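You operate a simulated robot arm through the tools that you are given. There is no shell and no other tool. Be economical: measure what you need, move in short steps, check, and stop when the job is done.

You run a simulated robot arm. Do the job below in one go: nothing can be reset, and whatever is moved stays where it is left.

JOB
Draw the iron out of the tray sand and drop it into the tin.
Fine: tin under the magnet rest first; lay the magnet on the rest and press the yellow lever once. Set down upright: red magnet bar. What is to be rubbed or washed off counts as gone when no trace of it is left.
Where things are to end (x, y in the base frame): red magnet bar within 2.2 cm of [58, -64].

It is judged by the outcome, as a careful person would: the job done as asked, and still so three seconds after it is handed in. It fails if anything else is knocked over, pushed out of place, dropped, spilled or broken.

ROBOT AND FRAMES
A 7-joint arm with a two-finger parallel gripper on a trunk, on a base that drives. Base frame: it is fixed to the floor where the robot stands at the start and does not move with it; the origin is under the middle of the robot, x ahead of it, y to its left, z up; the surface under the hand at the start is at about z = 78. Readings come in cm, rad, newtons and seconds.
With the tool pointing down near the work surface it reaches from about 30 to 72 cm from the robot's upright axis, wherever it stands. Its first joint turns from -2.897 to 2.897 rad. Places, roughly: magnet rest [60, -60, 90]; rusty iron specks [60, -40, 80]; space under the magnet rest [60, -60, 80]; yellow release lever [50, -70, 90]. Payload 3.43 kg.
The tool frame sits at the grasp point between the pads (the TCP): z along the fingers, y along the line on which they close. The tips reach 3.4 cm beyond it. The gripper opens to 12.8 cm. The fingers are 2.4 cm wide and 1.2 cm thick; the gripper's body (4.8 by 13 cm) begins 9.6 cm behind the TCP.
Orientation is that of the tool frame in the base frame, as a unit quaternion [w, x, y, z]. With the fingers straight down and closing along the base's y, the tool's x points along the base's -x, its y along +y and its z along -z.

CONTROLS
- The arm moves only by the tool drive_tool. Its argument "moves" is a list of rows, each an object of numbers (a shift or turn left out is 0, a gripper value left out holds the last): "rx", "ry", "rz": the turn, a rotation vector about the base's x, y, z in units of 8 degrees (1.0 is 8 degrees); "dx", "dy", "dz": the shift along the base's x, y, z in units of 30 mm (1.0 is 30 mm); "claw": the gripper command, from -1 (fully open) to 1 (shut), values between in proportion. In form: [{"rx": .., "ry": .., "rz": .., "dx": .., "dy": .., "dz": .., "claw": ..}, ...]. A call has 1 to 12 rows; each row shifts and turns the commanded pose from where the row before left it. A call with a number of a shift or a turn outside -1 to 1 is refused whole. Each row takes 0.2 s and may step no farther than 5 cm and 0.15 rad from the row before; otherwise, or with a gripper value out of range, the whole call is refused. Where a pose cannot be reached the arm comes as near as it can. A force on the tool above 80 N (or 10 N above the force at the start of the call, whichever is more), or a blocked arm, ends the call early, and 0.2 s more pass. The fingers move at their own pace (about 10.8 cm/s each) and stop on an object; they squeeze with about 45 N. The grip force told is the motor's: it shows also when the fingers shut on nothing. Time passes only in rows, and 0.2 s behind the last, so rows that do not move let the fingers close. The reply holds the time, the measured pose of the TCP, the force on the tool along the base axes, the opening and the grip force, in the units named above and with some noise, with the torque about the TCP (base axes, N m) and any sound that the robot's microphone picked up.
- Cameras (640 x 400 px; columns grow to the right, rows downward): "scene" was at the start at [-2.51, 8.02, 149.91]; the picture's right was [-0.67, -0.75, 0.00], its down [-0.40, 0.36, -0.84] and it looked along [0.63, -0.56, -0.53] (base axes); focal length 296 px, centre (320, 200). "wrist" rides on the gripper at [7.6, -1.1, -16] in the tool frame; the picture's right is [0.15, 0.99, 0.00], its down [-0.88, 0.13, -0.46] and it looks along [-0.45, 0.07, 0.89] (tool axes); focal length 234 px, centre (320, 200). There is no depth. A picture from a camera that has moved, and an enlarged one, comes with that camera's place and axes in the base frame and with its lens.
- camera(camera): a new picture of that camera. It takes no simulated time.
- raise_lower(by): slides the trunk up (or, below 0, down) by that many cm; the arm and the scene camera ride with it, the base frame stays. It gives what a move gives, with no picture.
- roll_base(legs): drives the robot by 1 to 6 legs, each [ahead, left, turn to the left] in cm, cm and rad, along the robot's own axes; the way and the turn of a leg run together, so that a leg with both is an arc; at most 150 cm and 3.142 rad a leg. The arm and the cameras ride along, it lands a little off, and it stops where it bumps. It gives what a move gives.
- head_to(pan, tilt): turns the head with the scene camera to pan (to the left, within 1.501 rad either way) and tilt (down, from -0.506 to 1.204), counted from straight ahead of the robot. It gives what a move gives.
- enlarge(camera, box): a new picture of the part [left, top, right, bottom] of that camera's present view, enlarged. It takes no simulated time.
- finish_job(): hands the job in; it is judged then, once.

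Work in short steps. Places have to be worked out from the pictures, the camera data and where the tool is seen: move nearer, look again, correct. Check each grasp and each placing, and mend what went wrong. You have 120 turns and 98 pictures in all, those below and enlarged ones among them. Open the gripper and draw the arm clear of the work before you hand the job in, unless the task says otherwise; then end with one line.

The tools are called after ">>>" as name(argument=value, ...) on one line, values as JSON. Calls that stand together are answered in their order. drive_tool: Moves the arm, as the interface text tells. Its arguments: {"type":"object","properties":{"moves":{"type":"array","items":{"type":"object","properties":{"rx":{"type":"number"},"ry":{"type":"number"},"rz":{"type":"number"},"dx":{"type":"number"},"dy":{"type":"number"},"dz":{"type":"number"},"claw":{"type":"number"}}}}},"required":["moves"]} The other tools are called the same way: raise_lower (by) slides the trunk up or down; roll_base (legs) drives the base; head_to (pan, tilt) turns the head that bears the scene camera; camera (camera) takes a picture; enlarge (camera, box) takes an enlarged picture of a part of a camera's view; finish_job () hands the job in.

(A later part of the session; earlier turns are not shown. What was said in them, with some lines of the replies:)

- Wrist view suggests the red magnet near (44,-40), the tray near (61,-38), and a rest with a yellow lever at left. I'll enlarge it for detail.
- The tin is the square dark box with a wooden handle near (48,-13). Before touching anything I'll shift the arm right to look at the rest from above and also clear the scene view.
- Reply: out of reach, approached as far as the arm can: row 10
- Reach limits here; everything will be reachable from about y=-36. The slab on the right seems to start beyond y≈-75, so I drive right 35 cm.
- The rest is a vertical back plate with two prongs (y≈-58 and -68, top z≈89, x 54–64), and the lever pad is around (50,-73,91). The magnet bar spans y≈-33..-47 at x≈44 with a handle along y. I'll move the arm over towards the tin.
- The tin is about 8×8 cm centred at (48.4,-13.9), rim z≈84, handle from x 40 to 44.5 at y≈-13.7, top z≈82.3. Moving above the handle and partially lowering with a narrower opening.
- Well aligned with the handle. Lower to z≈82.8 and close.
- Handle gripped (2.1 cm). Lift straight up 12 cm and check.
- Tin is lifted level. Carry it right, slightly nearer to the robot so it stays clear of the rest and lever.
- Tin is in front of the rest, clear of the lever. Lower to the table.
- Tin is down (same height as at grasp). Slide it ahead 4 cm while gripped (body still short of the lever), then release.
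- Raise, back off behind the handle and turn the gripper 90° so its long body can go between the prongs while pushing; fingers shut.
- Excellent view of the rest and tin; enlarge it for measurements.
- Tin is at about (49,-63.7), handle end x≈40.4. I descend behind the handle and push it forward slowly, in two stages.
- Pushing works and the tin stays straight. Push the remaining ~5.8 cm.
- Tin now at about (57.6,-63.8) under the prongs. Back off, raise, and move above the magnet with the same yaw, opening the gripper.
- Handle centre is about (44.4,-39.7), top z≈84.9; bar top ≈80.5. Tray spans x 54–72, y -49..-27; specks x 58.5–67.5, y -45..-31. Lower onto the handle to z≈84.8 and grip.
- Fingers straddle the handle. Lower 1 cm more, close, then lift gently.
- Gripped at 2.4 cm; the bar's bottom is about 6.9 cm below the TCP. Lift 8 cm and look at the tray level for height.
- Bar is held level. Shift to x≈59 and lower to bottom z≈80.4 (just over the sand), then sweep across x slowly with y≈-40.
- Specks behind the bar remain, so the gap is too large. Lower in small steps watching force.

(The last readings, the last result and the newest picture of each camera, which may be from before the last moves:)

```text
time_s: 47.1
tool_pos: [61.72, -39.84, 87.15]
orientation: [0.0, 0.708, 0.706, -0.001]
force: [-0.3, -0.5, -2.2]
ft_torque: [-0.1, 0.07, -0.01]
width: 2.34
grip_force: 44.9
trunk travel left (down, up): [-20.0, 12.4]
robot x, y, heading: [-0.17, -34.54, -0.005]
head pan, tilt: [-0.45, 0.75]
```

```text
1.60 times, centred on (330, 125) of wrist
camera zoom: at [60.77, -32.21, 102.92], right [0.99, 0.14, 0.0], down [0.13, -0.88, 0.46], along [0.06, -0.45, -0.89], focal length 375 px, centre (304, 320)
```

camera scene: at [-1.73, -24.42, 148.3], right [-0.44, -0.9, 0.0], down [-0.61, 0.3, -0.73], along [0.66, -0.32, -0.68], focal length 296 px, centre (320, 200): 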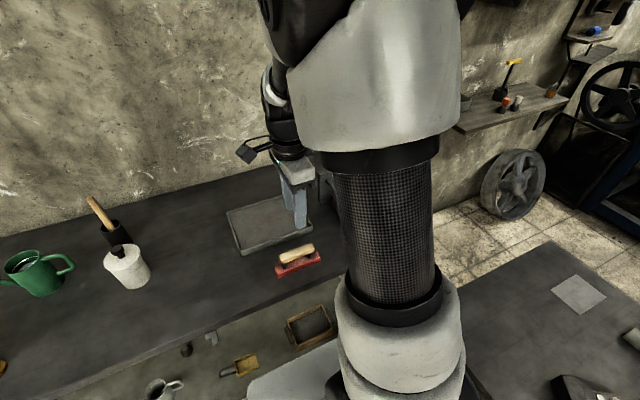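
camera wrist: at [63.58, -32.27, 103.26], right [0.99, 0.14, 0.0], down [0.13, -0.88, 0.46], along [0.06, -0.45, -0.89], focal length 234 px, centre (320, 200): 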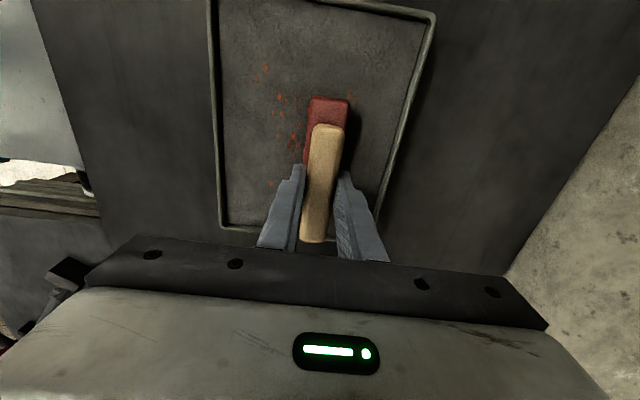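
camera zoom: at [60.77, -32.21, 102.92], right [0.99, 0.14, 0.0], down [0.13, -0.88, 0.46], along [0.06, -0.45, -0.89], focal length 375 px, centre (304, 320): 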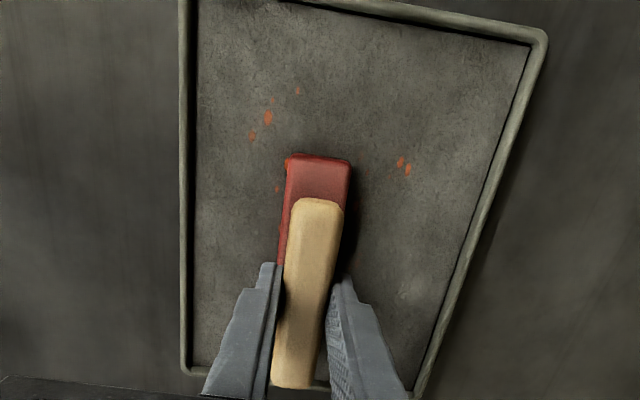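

It picks up at near contact. Continue sweeping: left to x≈58.5, then y to -35.5, then across to x≈67.5.

>>> drive_tool(moves=[{"dz": 0.02, "dx": -0.3}, {"dx": -0.3}, {"dx": -0.3}, {"dx": -0.2}, {"dy": 0.3}, {"dy": 0.3}, {"dy": 0.3}, {"dy": 0.3}, {"dy": 0.3}, {"dx": 0.3}, {"dx": 0.3}, {"dx": 0}])

>>> drive_tool(moves=[{"dx": 0.3}, {"dx": 0.3}, {"dx": 0.3}, {"dx": 0.3}, {"dx": 0.3}, {"dx": 0.3}, {"dx": 0.3}, {"dx": 0.2}, {"dx": 0}])

>>> enlarge(camera="wrist", box=[140, 0, 460, 250])

```text
time_s: 49.7
tool_pos: [60.41, -35.33, 87.0]
orientation: [0.0, 0.709, 0.706, -0.001]
force: [0.1, -0.1, -2.9]
ft_torque: [-0.03, 0.0, -0.02]
width: 2.35
grip_force: 44.7
trunk travel left (down, up): [-20.0, 12.4]
robot x, y, heading: [-0.08, -34.83, -0.007]
head pan, tilt: [-0.45, 0.75]
```

```text
time_s: 51.7
tool_pos: [67.11, -35.42, 87.02]
orientation: [-0.002, 0.708, 0.707, -0.001]
force: [-1.7, 1.3, -0.1]
ft_torque: [-0.03, 0.02, 0.03]
width: 2.34
grip_force: 45.5
trunk travel left (down, up): [-20.0, 12.4]
robot x, y, heading: [-0.03, -35.12, -0.01]
head pan, tilt: [-0.45, 0.75]
```

```text
1.60 times, centred on (300, 125) of wrist
camera zoom: at [66.07, -27.84, 102.92], right [0.99, 0.14, 0.0], down [0.13, -0.88, 0.46], along [0.06, -0.45, -0.89], focal length 375 px, centre (352, 320)
```

zoom: 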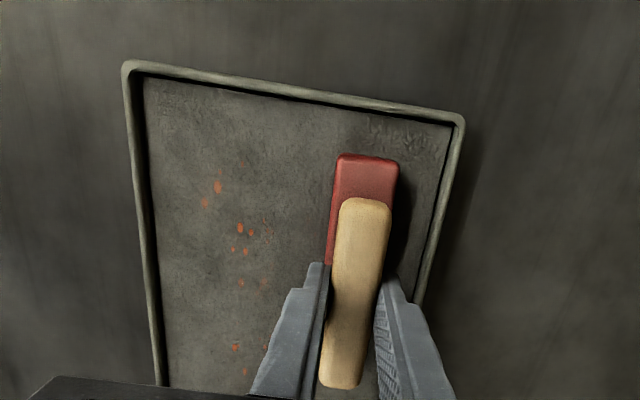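

Specks remain only in the strip x 58–61, y -32..-44. Lower a touch and sweep back over that strip slowly at y≈-38.

>>> drive_tool(moves=[{"dx": -0.3, "dy": -0.2}, {"dx": -0.3, "dy": -0.2}, {"dx": -0.3, "dy": -0.2}, {"dx": -0.3, "dy": -0.2}, {"dx": -0.3, "dz": -0.03}, {"dx": -0.2}, {"dx": -0.2}, {"dx": -0.2}, {"dx": -0.2}, {"dx": -0.2}, {"dx": -0.2}, {"dx": -0.2}])

>>> drive_tool(moves=[{"dx": -0.2}, {"dx": -0.2}, {"dx": 0}, {"dx": 0.3}, {"dx": 0.3}, {"dx": 0.3}, {"dx": 0.3}, {"dx": 0.3}, {"dx": 0}])

>>> enlarge(camera="wrist", box=[140, 0, 460, 250])

```text
time_s: 54.3
tool_pos: [58.62, -37.69, 86.93]
orientation: [0.0, 0.708, 0.706, 0.0]
force: [4.4, 0.1, 10.0]
ft_torque: [-0.12, -0.08, 0.0]
width: 2.34
grip_force: 44.7
trunk travel left (down, up): [-20.0, 12.4]
robot x, y, heading: [-0.08, -35.06, -0.005]
head pan, tilt: [-0.45, 0.75]
```

```text
time_s: 56.3
tool_pos: [61.85, -37.68, 86.9]
orientation: [0.001, 0.709, 0.705, 0.0]
force: [-10.5, 0.0, 27.6]
ft_torque: [0.14, 0.43, 0.03]
width: 2.36
grip_force: 45.0
trunk travel left (down, up): [-20.0, 12.4]
robot x, y, heading: [0.14, -34.66, -0.001]
head pan, tilt: [-0.45, 0.75]
```

```text
1.60 times, centred on (300, 125) of wrist
camera zoom: at [60.73, -30.04, 102.9], right [0.99, 0.14, 0.0], down [0.13, -0.88, 0.46], along [0.07, -0.45, -0.89], focal length 375 px, centre (352, 320)
```

zoom: 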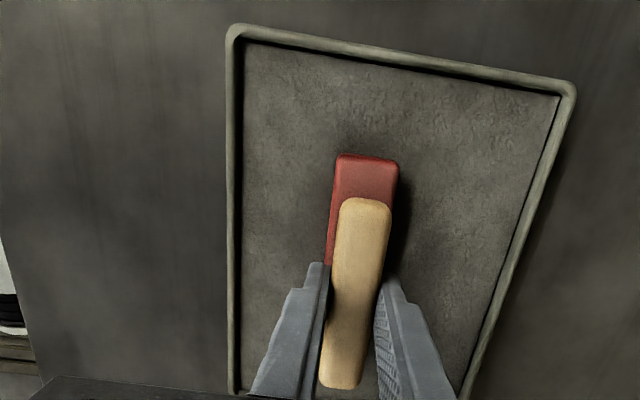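

No specks visible now. Pressing 28 N, so lift straight up and inspect the tray.

>>> drive_tool(moves=[{"dz": 0.3}, {"dz": 0.7}, {"dz": 1}, {"dz": 1}, {"dz": 0}])

>>> enlarge(camera="wrist", box=[180, 0, 500, 250])

>>> enlarge(camera="scene", box=[200, 160, 350, 275])

```text
time_s: 57.5
tool_pos: [61.78, -37.59, 95.77]
orientation: [0.0, 0.708, 0.707, -0.002]
force: [-0.7, -0.3, -3.8]
ft_torque: [0.03, 0.0, -0.04]
width: 2.36
grip_force: 45.0
trunk travel left (down, up): [-20.0, 12.4]
robot x, y, heading: [0.4, -34.43, -0.002]
head pan, tilt: [-0.45, 0.75]
```

```text
1.60 times, centred on (340, 125) of wrist
camera zoom: at [60.78, -29.98, 111.64], right [0.99, 0.14, 0.0], down [0.13, -0.88, 0.46], along [0.06, -0.45, -0.89], focal length 375 px, centre (288, 320)
```

zoom: 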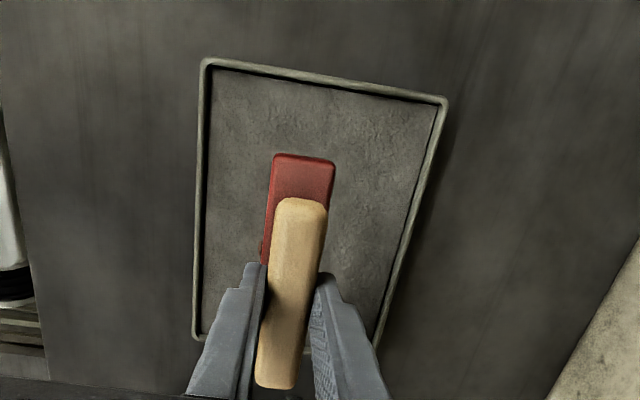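

```text
3.48 times, centred on (275, 218) of scene
camera zoom: at [-1.74, -24.42, 148.3], right [-0.44, -0.9, 0.0], down [-0.61, 0.3, -0.73], along [0.66, -0.32, -0.68], focal length 1029 px, centre (476, 139)
```

zoom: 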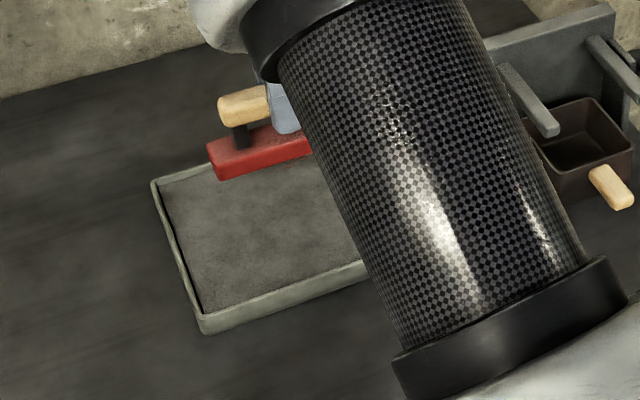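

Sand is clear and the tray unmoved. Raise and carry the magnet over the rest at (57.8,-63.8).

>>> drive_tool(moves=[{"dz": 1}, {"dz": 1}, {"dz": 1}, {"dy": -1, "dx": -0.3}, {"dy": -1, "dx": -0.3}, {"dy": -1, "dx": -0.3}, {"dy": -1, "dx": -0.3}, {"dy": -1}, {"dy": -1}, {"dy": -1}, {"dy": -1}, {"dy": -0.75}])

>>> drive_tool(moves=[{"dz": 0}])

>>> camera(camera="wrist")

>>> camera(camera="scene")

```text
time_s: 60.1
tool_pos: [58.23, -64.01, 104.89]
orientation: [0.0, 0.708, 0.707, -0.001]
force: [0.2, 0.1, -3.4]
ft_torque: [0.01, 0.0, 0.03]
width: 2.34
grip_force: 44.3
trunk travel left (down, up): [-20.0, 12.4]
robot x, y, heading: [0.07, -35.11, -0.005]
head pan, tilt: [-0.45, 0.75]
```

```text
time_s: 60.5
tool_pos: [58.21, -63.9, 104.79]
orientation: [0.001, 0.708, 0.706, -0.001]
force: [0.5, 0.5, -2.4]
ft_torque: [0.03, -0.03, 0.02]
width: 2.36
grip_force: 44.9
trunk travel left (down, up): [-20.0, 12.4]
robot x, y, heading: [0.2, -34.88, -0.004]
head pan, tilt: [-0.45, 0.75]
```

```text
52 pictures are left
camera wrist: at [57.16, -56.31, 120.72], right [0.99, 0.14, 0.0], down [0.13, -0.88, 0.46], along [0.06, -0.45, -0.89], focal length 234 px, centre (320, 200)
```

wrist: 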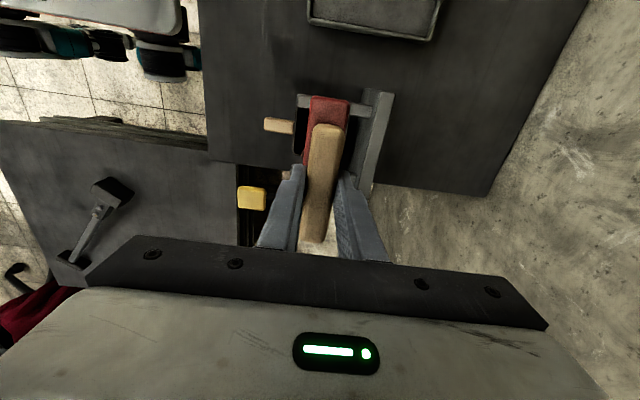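

```text
51 pictures are left
camera scene: at [-1.72, -24.43, 148.3], right [-0.44, -0.9, 0.0], down [-0.61, 0.3, -0.73], along [0.66, -0.32, -0.68], focal length 296 px, centre (320, 200)
```

scene: 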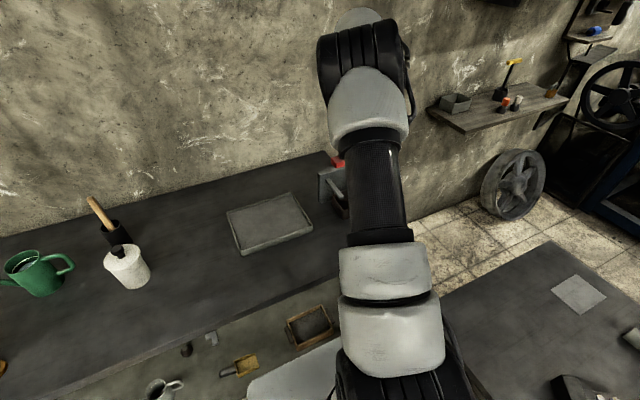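

>>> enlarge(camera="scene", box=[215, 175, 325, 265])

>>> enlarge(camera="wrist", box=[230, 60, 430, 250])

```text
4.44 times, centred on (270, 220) of scene
camera zoom: at [-1.72, -24.43, 148.3], right [-0.44, -0.9, 0.0], down [-0.61, 0.3, -0.73], along [0.66, -0.32, -0.68], focal length 1315 px, centre (542, 111)
```

zoom: 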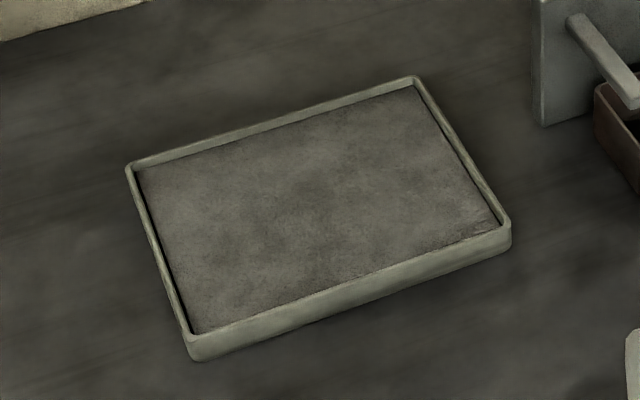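

```text
2.11 times, centred on (330, 155) of wrist
camera zoom: at [57.16, -56.31, 120.72], right [0.99, 0.14, 0.0], down [0.13, -0.88, 0.46], along [0.06, -0.45, -0.89], focal length 493 px, centre (299, 295)
```

zoom: 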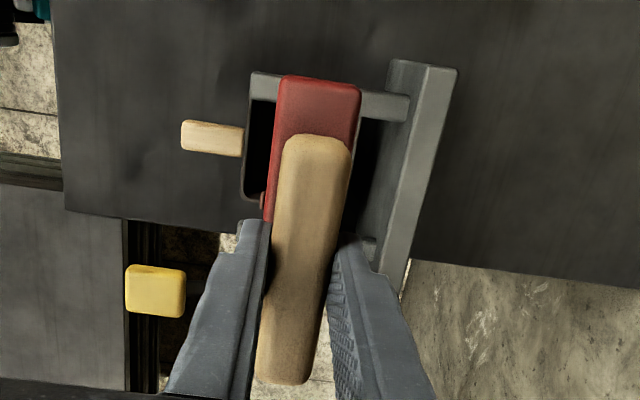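

Sand clean. Bar half-length ≈6.5, so I shift y to ≈-63.4 for lever-arm clearance and lower to just above the prongs.

>>> drive_tool(moves=[{"dy": 0.17}, {"dz": -1}, {"dz": -1}, {"dz": -0.5}, {"dz": 0}])

>>> enlarge(camera="wrist", box=[200, 60, 460, 260])

>>> enlarge(camera="scene", box=[295, 135, 375, 225])

```text
time_s: 61.7
tool_pos: [58.41, -63.29, 97.23]
orientation: [0.0, 0.707, 0.707, 0.0]
force: [-0.5, 0.8, -3.6]
ft_torque: [0.02, -0.02, 0.0]
width: 2.35
grip_force: 45.3
trunk travel left (down, up): [-20.0, 12.4]
robot x, y, heading: [-0.19, -35.07, -0.002]
head pan, tilt: [-0.45, 0.75]
```

```text
2.00 times, centred on (330, 160) of wrist
camera zoom: at [57.34, -55.61, 113.27], right [0.99, 0.14, 0.0], down [0.13, -0.88, 0.46], along [0.07, -0.45, -0.89], focal length 468 px, centre (300, 280)
```

zoom: 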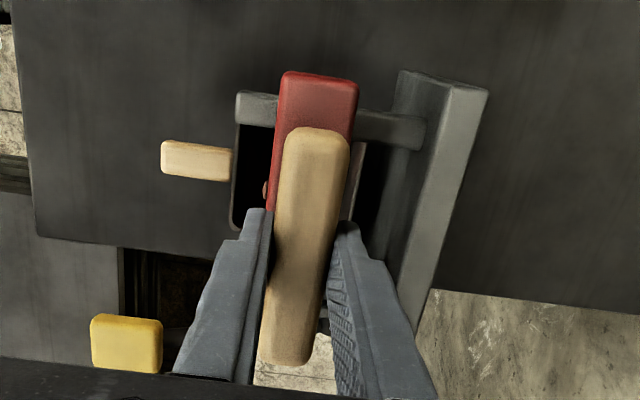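

```text
4.44 times, centred on (335, 180) of scene
camera zoom: at [-1.72, -24.44, 148.3], right [-0.44, -0.9, 0.0], down [-0.61, 0.3, -0.73], along [0.66, -0.32, -0.68], focal length 1315 px, centre (253, 289)
```

zoom: 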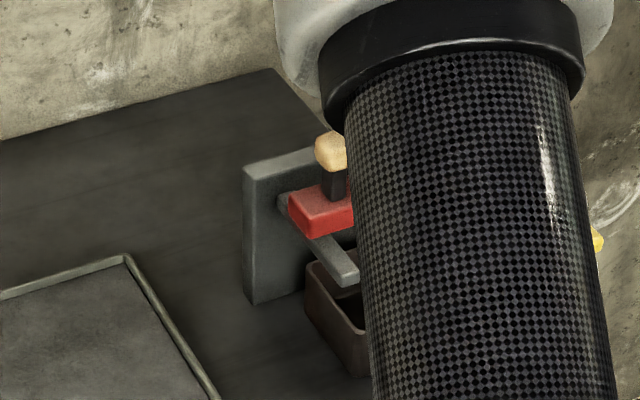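

Aligned. Lower in fine steps until contact.

>>> drive_tool(moves=[{"dz": -0.15}, {"dz": -0.1}, {"dz": -0.1}, {"dz": 0}])

>>> drive_tool(moves=[{"dz": -0.08}, {"dz": 0}])

```text
time_s: 62.7
tool_pos: [58.26, -63.41, 96.25]
orientation: [-0.001, 0.708, 0.706, -0.001]
force: [-0.6, 0.6, -3.6]
ft_torque: [0.01, 0.01, -0.02]
width: 2.34
grip_force: 45.0
trunk travel left (down, up): [-20.0, 12.4]
robot x, y, heading: [0.03, -34.68, -0.004]
head pan, tilt: [-0.45, 0.75]
```

```text
time_s: 63.3
tool_pos: [58.32, -63.52, 96.23]
orientation: [0.0, 0.709, 0.706, 0.0]
force: [0.6, 0.1, -3.2]
ft_torque: [-0.01, -0.01, 0.03]
width: 2.36
grip_force: 45.0
trunk travel left (down, up): [-20.0, 12.4]
robot x, y, heading: [-0.29, -34.66, -0.005]
head pan, tilt: [-0.45, 0.75]
```

>>> drive_tool(moves=[{"dz": -0.06}, {"dz": 0}])

>>> drive_tool(moves=[{"dz": -0.06}, {"dz": 0}])

>>> drive_tool(moves=[{"dz": -0.06}, {"dz": 0}])

```text
time_s: 63.9
tool_pos: [58.29, -63.55, 95.93]
orientation: [-0.001, 0.708, 0.706, 0.0]
force: [-0.1, 0.7, -3.8]
ft_torque: [0.02, -0.02, 0.02]
width: 2.34
grip_force: 45.0
trunk travel left (down, up): [-20.0, 12.4]
robot x, y, heading: [-0.32, -34.88, -0.006]
head pan, tilt: [-0.45, 0.75]
```

```text
time_s: 64.5
tool_pos: [58.38, -63.42, 95.69]
orientation: [0.0, 0.708, 0.706, -0.001]
force: [-0.3, -0.5, -3.1]
ft_torque: [0.0, 0.03, 0.01]
width: 2.35
grip_force: 45.6
trunk travel left (down, up): [-20.0, 12.4]
robot x, y, heading: [0.04, -34.72, -0.002]
head pan, tilt: [-0.45, 0.75]
```

```text
time_s: 65.1
tool_pos: [58.33, -63.46, 95.45]
orientation: [0.0, 0.708, 0.706, -0.001]
force: [0.0, 1.0, -2.5]
ft_torque: [-0.01, -0.01, -0.03]
width: 2.35
grip_force: 44.6
trunk travel left (down, up): [-20.0, 12.4]
robot x, y, heading: [0.02, -34.73, -0.004]
head pan, tilt: [-0.45, 0.75]
```

Not yet in contact by force; continue down in fine steps, one at a time.

>>> drive_tool(moves=[{"dz": -0.06}, {"dz": 0}])

>>> enlarge(camera="scene", box=[295, 135, 375, 225])

```text
time_s: 65.7
tool_pos: [58.28, -63.39, 95.46]
orientation: [0.001, 0.708, 0.706, -0.001]
force: [0.8, -0.4, 3.6]
ft_torque: [0.29, 0.04, 0.0]
width: 2.37
grip_force: 45.5
trunk travel left (down, up): [-20.0, 12.4]
robot x, y, heading: [-0.3, -34.61, -0.006]
head pan, tilt: [-0.45, 0.75]
```

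```text
4.44 times, centred on (335, 180) of scene
camera zoom: at [-1.77, -24.42, 148.31], right [-0.44, -0.9, 0.0], down [-0.61, 0.3, -0.73], along [0.66, -0.32, -0.68], focal length 1315 px, centre (253, 289)
```

zoom: 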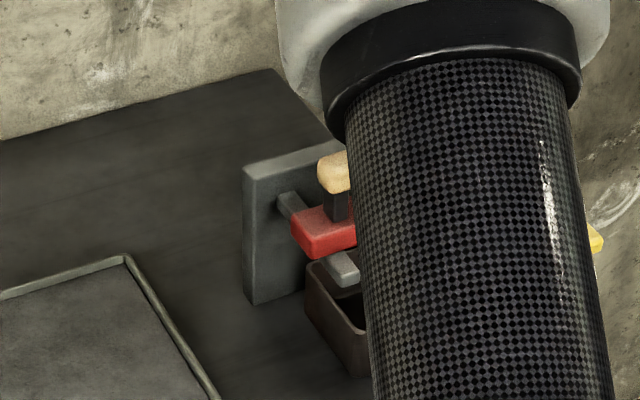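

Contact on the prongs. One tiny step more to seat, then open slightly.

>>> drive_tool(moves=[{"dz": -0.02}, {"dz": 0}, {"claw": 0.55}, {"claw": 0.45}, {"claw": 0.3}, {"claw": 0.3}])

>>> camera(camera="wrist")

>>> enlarge(camera="scene", box=[295, 135, 375, 225])

```text
time_s: 67.1
tool_pos: [58.38, -63.45, 95.26]
orientation: [0.0, 0.708, 0.706, 0.0]
force: [0.7, -0.4, 0.1]
ft_torque: [-0.03, 0.02, 0.0]
width: 4.46
grip_force: 0.0
trunk travel left (down, up): [-20.0, 12.4]
robot x, y, heading: [0.13, -34.55, 0.001]
head pan, tilt: [-0.45, 0.75]
```

```text
45 pictures are left
camera wrist: at [57.33, -55.83, 111.27], right [0.99, 0.14, 0.0], down [0.13, -0.88, 0.46], along [0.07, -0.45, -0.89], focal length 234 px, centre (320, 200)
```

wrist: 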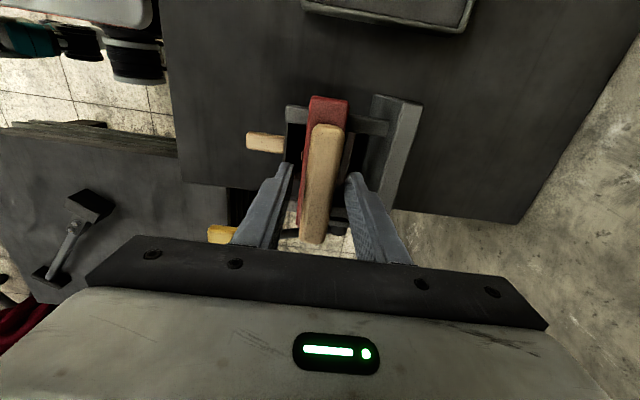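

```text
4.44 times, centred on (335, 180) of scene
camera zoom: at [-1.75, -24.42, 148.3], right [-0.44, -0.9, 0.0], down [-0.61, 0.3, -0.73], along [0.66, -0.32, -0.68], focal length 1315 px, centre (253, 289)
```

zoom: 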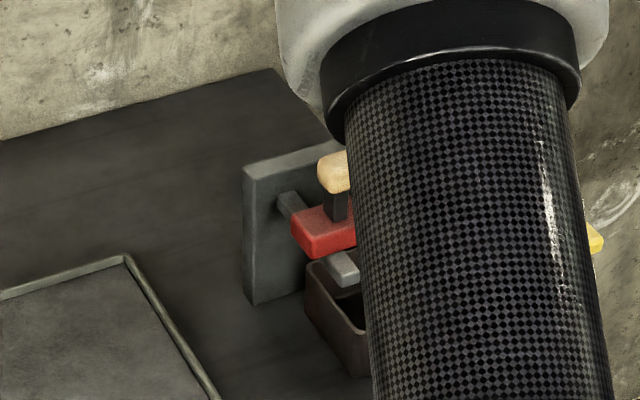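

Magnet rests stably. Raise clear, close the fingers and move above the lever pad.

>>> drive_tool(moves=[{"dz": 0.5}, {"dz": 1}, {"dz": 1}, {"dz": 1}, {"dz": 1, "claw": 1}, {"dx": -1, "dy": -0.5}, {"dx": -1, "dy": -1}, {"dx": -0.9, "dy": -1}, {"dx": 0, "dy": -0.7}, {"dz": 0}])

>>> camera(camera="wrist")

>>> camera(camera="scene")

```text
time_s: 69.3
tool_pos: [49.57, -73.42, 108.77]
orientation: [0.001, 0.707, 0.707, -0.001]
force: [1.0, -0.5, -0.1]
ft_torque: [0.01, 0.03, -0.01]
width: 0.0
grip_force: 32.9
trunk travel left (down, up): [-20.0, 12.4]
robot x, y, heading: [-0.17, -34.65, -0.002]
head pan, tilt: [-0.45, 0.75]
```

```text
43 pictures are left
camera wrist: at [48.54, -65.76, 124.81], right [0.99, 0.14, 0.0], down [0.13, -0.88, 0.46], along [0.07, -0.45, -0.89], focal length 234 px, centre (320, 200)
```

wrist: 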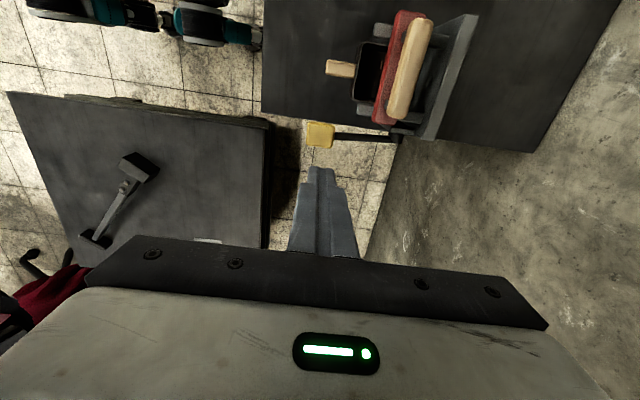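

```text
42 pictures are left
camera scene: at [-1.74, -24.43, 148.3], right [-0.44, -0.9, 0.0], down [-0.61, 0.3, -0.73], along [0.66, -0.32, -0.68], focal length 296 px, centre (320, 200)
```

scene: 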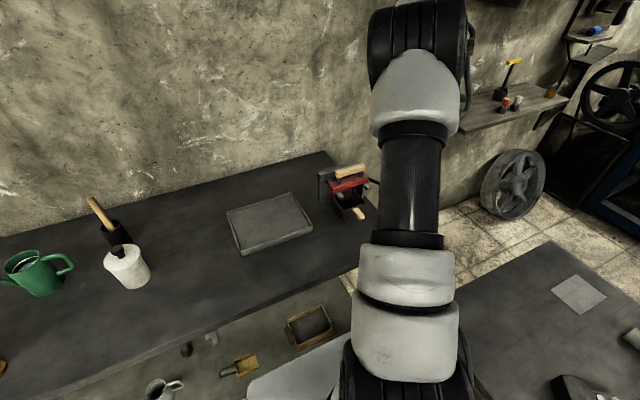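

>>> enlarge(camera="wrist", box=[270, 0, 500, 180])

>>> enlarge(camera="scene", box=[305, 145, 395, 230])

```text
2.22 times, centred on (385, 90) of wrist
camera zoom: at [48.54, -65.76, 124.81], right [0.99, 0.14, 0.0], down [0.13, -0.88, 0.46], along [0.07, -0.45, -0.89], focal length 520 px, centre (176, 444)
```

zoom: 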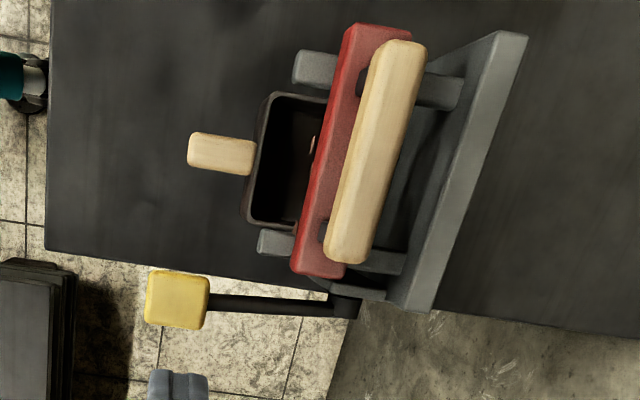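

```text
4.71 times, centred on (350, 188) of scene
camera zoom: at [-1.74, -24.43, 148.3], right [-0.44, -0.9, 0.0], down [-0.61, 0.3, -0.73], along [0.66, -0.32, -0.68], focal length 1392 px, centre (179, 259)
```

zoom: 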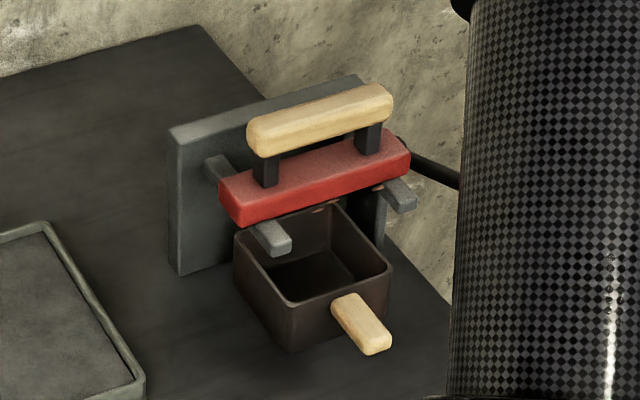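

Specks hang on the bar's underside over the tin. Lever pad is about (49.7,-72.6, top≈91). Centre over it and descend to just above.

>>> drive_tool(moves=[{"dy": 0.27}, {"dz": -1}, {"dz": -1}, {"dz": -1}, {"dz": -0.9}, {"dz": 0}])

>>> camera(camera="wrist")

>>> enlarge(camera="scene", box=[305, 145, 425, 230])

```text
time_s: 70.7
tool_pos: [49.72, -72.19, 97.19]
orientation: [0.001, 0.709, 0.706, 0.0]
force: [0.3, -0.1, -0.5]
ft_torque: [-0.03, 0.02, 0.03]
width: 0.01
grip_force: 33.5
trunk travel left (down, up): [-20.0, 12.4]
robot x, y, heading: [0.1, -34.81, 0.007]
head pan, tilt: [-0.45, 0.75]
```

```text
39 pictures are left
camera wrist: at [48.62, -64.57, 113.14], right [0.99, 0.14, 0.0], down [0.13, -0.88, 0.46], along [0.06, -0.45, -0.89], focal length 234 px, centre (320, 200)
```

wrist: 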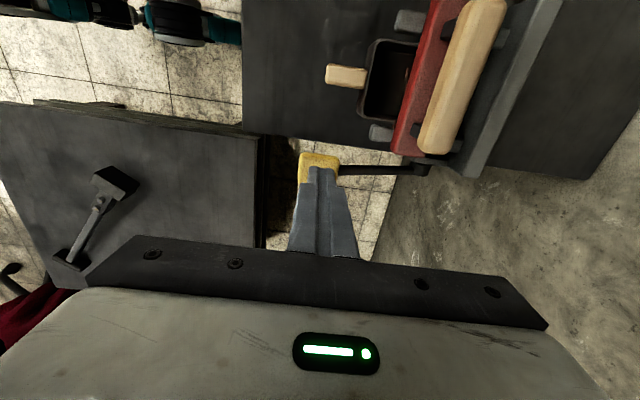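

```text
4.71 times, centred on (365, 188) of scene
camera zoom: at [-1.74, -24.43, 148.3], right [-0.44, -0.9, 0.0], down [-0.61, 0.3, -0.73], along [0.66, -0.32, -0.68], focal length 1392 px, centre (108, 259)
```

zoom: 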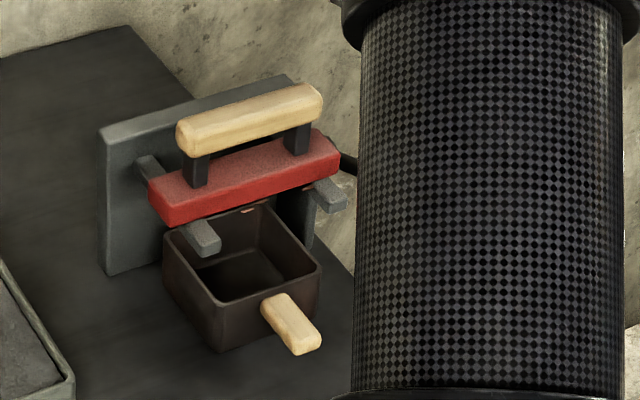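

Fingers are above the pad. Press down slowly.

>>> drive_tool(moves=[{"dz": -0.3}, {"dz": -0.2}, {"dz": -0.2}, {"dz": -0.2}, {"dz": 0}])

```text
time_s: 71.9
tool_pos: [49.59, -72.09, 94.43]
orientation: [0.0, 0.709, 0.705, 0.0]
force: [-1.5, -0.1, 0.9]
ft_torque: [0.01, 0.02, 0.01]
width: 0.03
grip_force: 32.6
trunk travel left (down, up): [-20.0, 12.4]
robot x, y, heading: [0.15, -35.05, 0.001]
head pan, tilt: [-0.45, 0.75]
```

>>> drive_tool(moves=[{"dz": -0.2}, {"dz": -0.2}, {"dz": -0.2}, {"dz": -0.2}, {"dz": 0}])

>>> enlarge(camera="scene", box=[305, 145, 425, 230])

>>> camera(camera="wrist")

```text
time_s: 73.1
tool_pos: [49.68, -72.26, 92.05]
orientation: [0.0, 0.708, 0.706, -0.001]
force: [-0.4, -1.0, 1.5]
ft_torque: [-0.02, 0.03, 0.0]
width: 0.0
grip_force: 32.6
trunk travel left (down, up): [-20.0, 12.4]
robot x, y, heading: [0.01, -34.77, -0.003]
head pan, tilt: [-0.45, 0.75]
```

```text
4.71 times, centred on (365, 188) of scene
camera zoom: at [-1.76, -24.42, 148.3], right [-0.44, -0.9, 0.0], down [-0.61, 0.3, -0.73], along [0.66, -0.32, -0.68], focal length 1392 px, centre (108, 259)
```

zoom: 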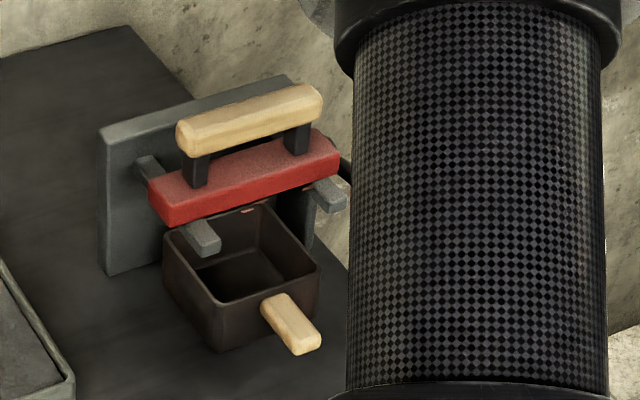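

```text
36 pictures are left
camera wrist: at [48.52, -64.57, 108.01], right [0.99, 0.14, 0.0], down [0.13, -0.88, 0.46], along [0.07, -0.45, -0.89], focal length 234 px, centre (320, 200)
```

wrist: 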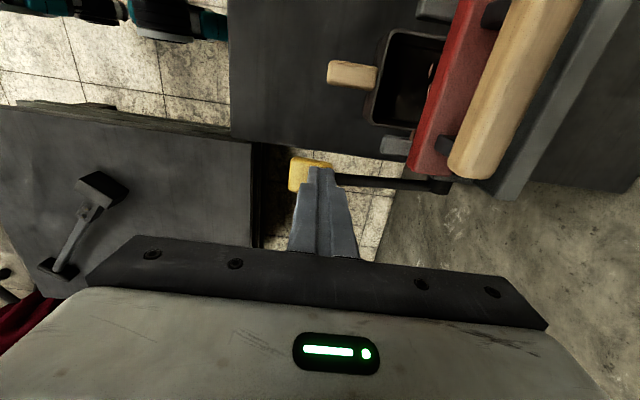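

Light force; the lever arm seems to be moving. Continue pressing down.

>>> drive_tool(moves=[{"dz": -0.2}, {"dz": -0.2}, {"dz": -0.2}, {"dz": -0.2}, {"dz": 0}])

>>> enlarge(camera="scene", box=[305, 145, 425, 230])

>>> enlarge(camera="wrist", box=[270, 80, 510, 260])

```text
time_s: 74.3
tool_pos: [49.65, -72.25, 89.81]
orientation: [0.001, 0.708, 0.706, 0.0]
force: [-0.4, -0.4, 2.3]
ft_torque: [-0.03, 0.06, -0.01]
width: 0.0
grip_force: 32.5
trunk travel left (down, up): [-20.0, 12.4]
robot x, y, heading: [0.12, -34.71, 0.001]
head pan, tilt: [-0.45, 0.75]
```

```text
4.71 times, centred on (365, 188) of scene
camera zoom: at [-1.76, -24.43, 148.3], right [-0.44, -0.9, 0.0], down [-0.61, 0.3, -0.73], along [0.66, -0.32, -0.68], focal length 1392 px, centre (108, 259)
```

zoom: 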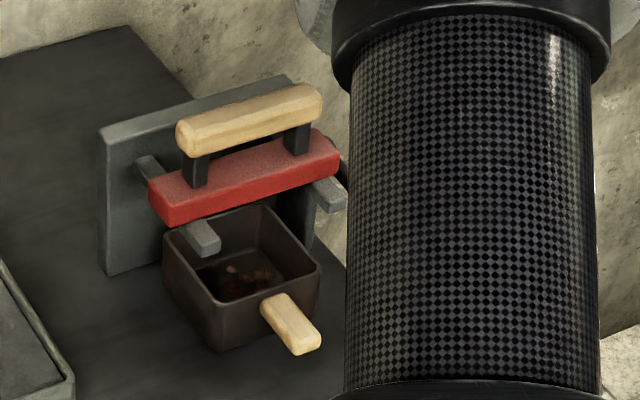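

```text
2.22 times, centred on (390, 170) of wrist
camera zoom: at [48.57, -64.61, 105.71], right [0.99, 0.14, 0.0], down [0.13, -0.88, 0.46], along [0.07, -0.45, -0.89], focal length 520 px, centre (164, 267)
```

zoom: 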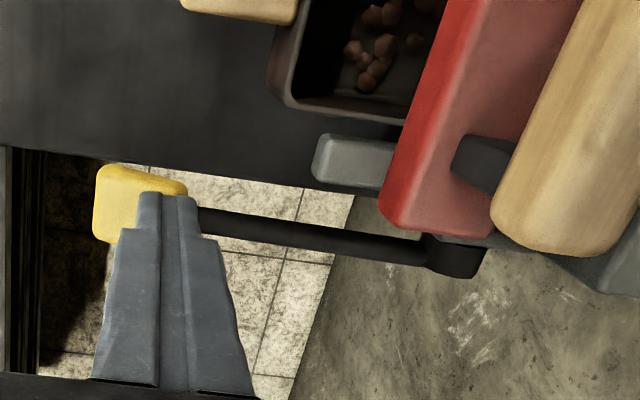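

The iron has dropped into the tin. Raise straight off the lever and draw the arm clear to inspect.

>>> drive_tool(moves=[{"dz": 0.4}, {"dz": 0.6}, {"dz": 1}, {"dz": 1}, {"dz": 1}, {"dz": 1}, {"dz": 1}, {"dz": 1}, {"dx": -1}, {"dx": -1}, {"dx": -1}, {"dx": 0}])

>>> drive_tool(moves=[{"dy": 1, "claw": 0}, {"dy": 1}, {"dy": 1}, {"dy": 1}, {"dy": 1}, {"dy": 1}, {"dy": 1}, {"dy": 1}, {"dy": 1}, {"dy": 1}, {"dy": 1}, {"dy": 1}])

>>> camera(camera="scene")

>>> camera(camera="wrist")

>>> enlarge(camera="scene", box=[305, 145, 425, 230])

```text
time_s: 76.9
tool_pos: [40.4, -72.2, 110.6]
orientation: [0.001, 0.708, 0.706, 0.0]
force: [-0.3, -0.3, 0.7]
ft_torque: [-0.01, 0.0, 0.0]
width: 0.0
grip_force: 32.5
trunk travel left (down, up): [-20.0, 12.4]
robot x, y, heading: [0.58, -34.62, -0.008]
head pan, tilt: [-0.45, 0.75]
```

```text
time_s: 79.5
tool_pos: [40.47, -36.13, 110.62]
orientation: [0.001, 0.708, 0.706, -0.001]
force: [-0.9, -1.0, -0.3]
ft_torque: [0.0, 0.0, -0.02]
width: 6.4
grip_force: 0.0
trunk travel left (down, up): [-20.0, 12.4]
robot x, y, heading: [-0.11, -34.46, -0.005]
head pan, tilt: [-0.45, 0.75]
```

```text
33 pictures are left
camera scene: at [-1.75, -24.42, 148.3], right [-0.44, -0.9, 0.0], down [-0.61, 0.3, -0.73], along [0.66, -0.32, -0.68], focal length 296 px, centre (320, 200)
```

scene: 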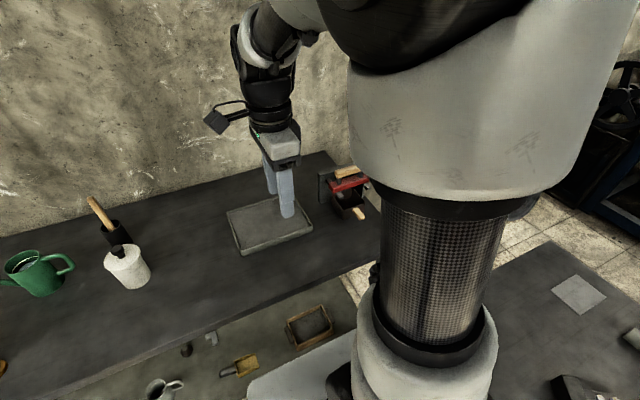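

```text
32 pictures are left
camera wrist: at [39.4, -28.53, 126.55], right [0.99, 0.14, 0.0], down [0.13, -0.88, 0.46], along [0.07, -0.45, -0.89], focal length 234 px, centre (320, 200)
```

wrist: 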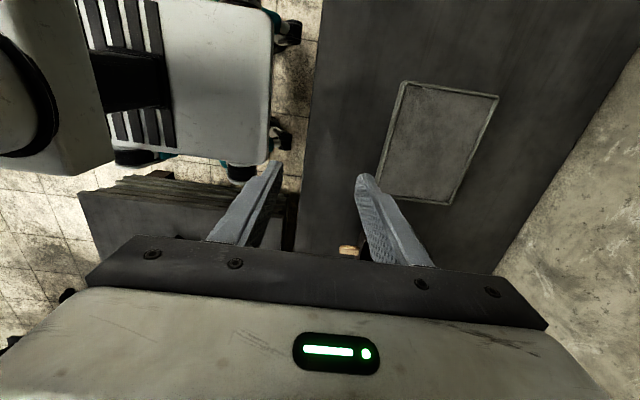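

```text
4.71 times, centred on (365, 188) of scene
camera zoom: at [-1.75, -24.42, 148.3], right [-0.44, -0.9, 0.0], down [-0.61, 0.3, -0.73], along [0.66, -0.32, -0.68], focal length 1392 px, centre (108, 259)
```

zoom: 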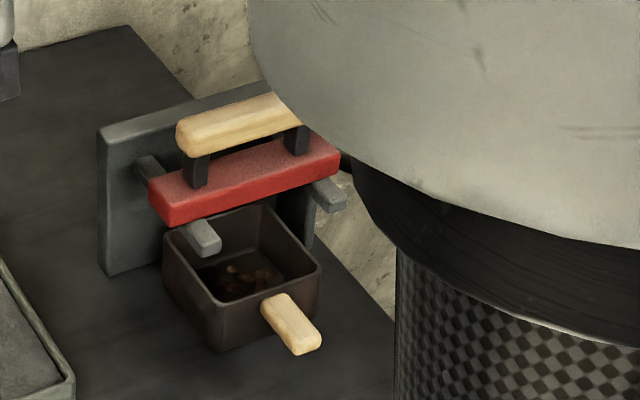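

Iron is in the tin, magnet on the rest. A final close check of the sand, then hand in.

>>> enlarge(camera="wrist", box=[360, 70, 510, 215])

>>> enlarge(camera="scene", box=[220, 180, 375, 265])

```text
2.76 times, centred on (435, 142) of wrist
camera zoom: at [39.4, -28.53, 126.55], right [0.99, 0.14, 0.0], down [0.13, -0.88, 0.46], along [0.07, -0.45, -0.89], focal length 646 px, centre (3, 359)
```

zoom: 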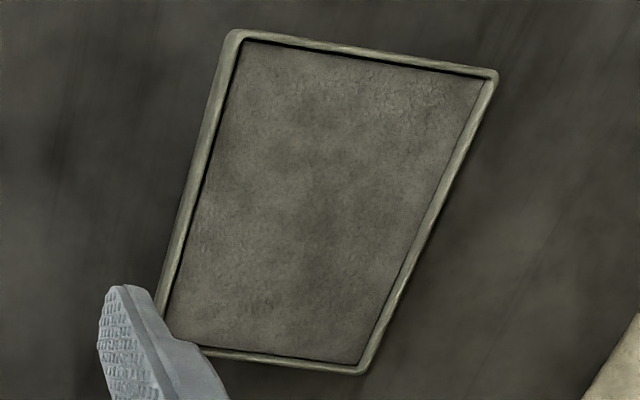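

```text
4.13 times, centred on (298, 222) of scene
camera zoom: at [-1.75, -24.42, 148.3], right [-0.44, -0.9, 0.0], down [-0.61, 0.3, -0.73], along [0.66, -0.32, -0.68], focal length 1222 px, centre (413, 107)
```

zoom: 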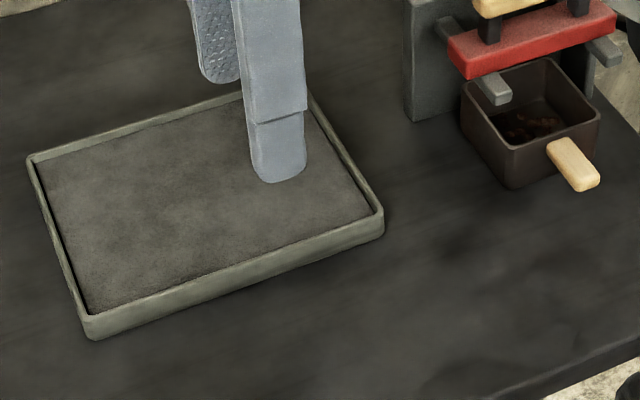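

The sand is clean, the iron is in the tin, the magnet is upright on the rest, and the gripper is open and clear. Handing in.

>>> finish_job()

```text
The job is handed in.
```

The job is handed in. The iron is out of the sand and in the tin under the rest. The magnet stands upright on the rest at about (58.3, -63.4), and the lever was pressed once.
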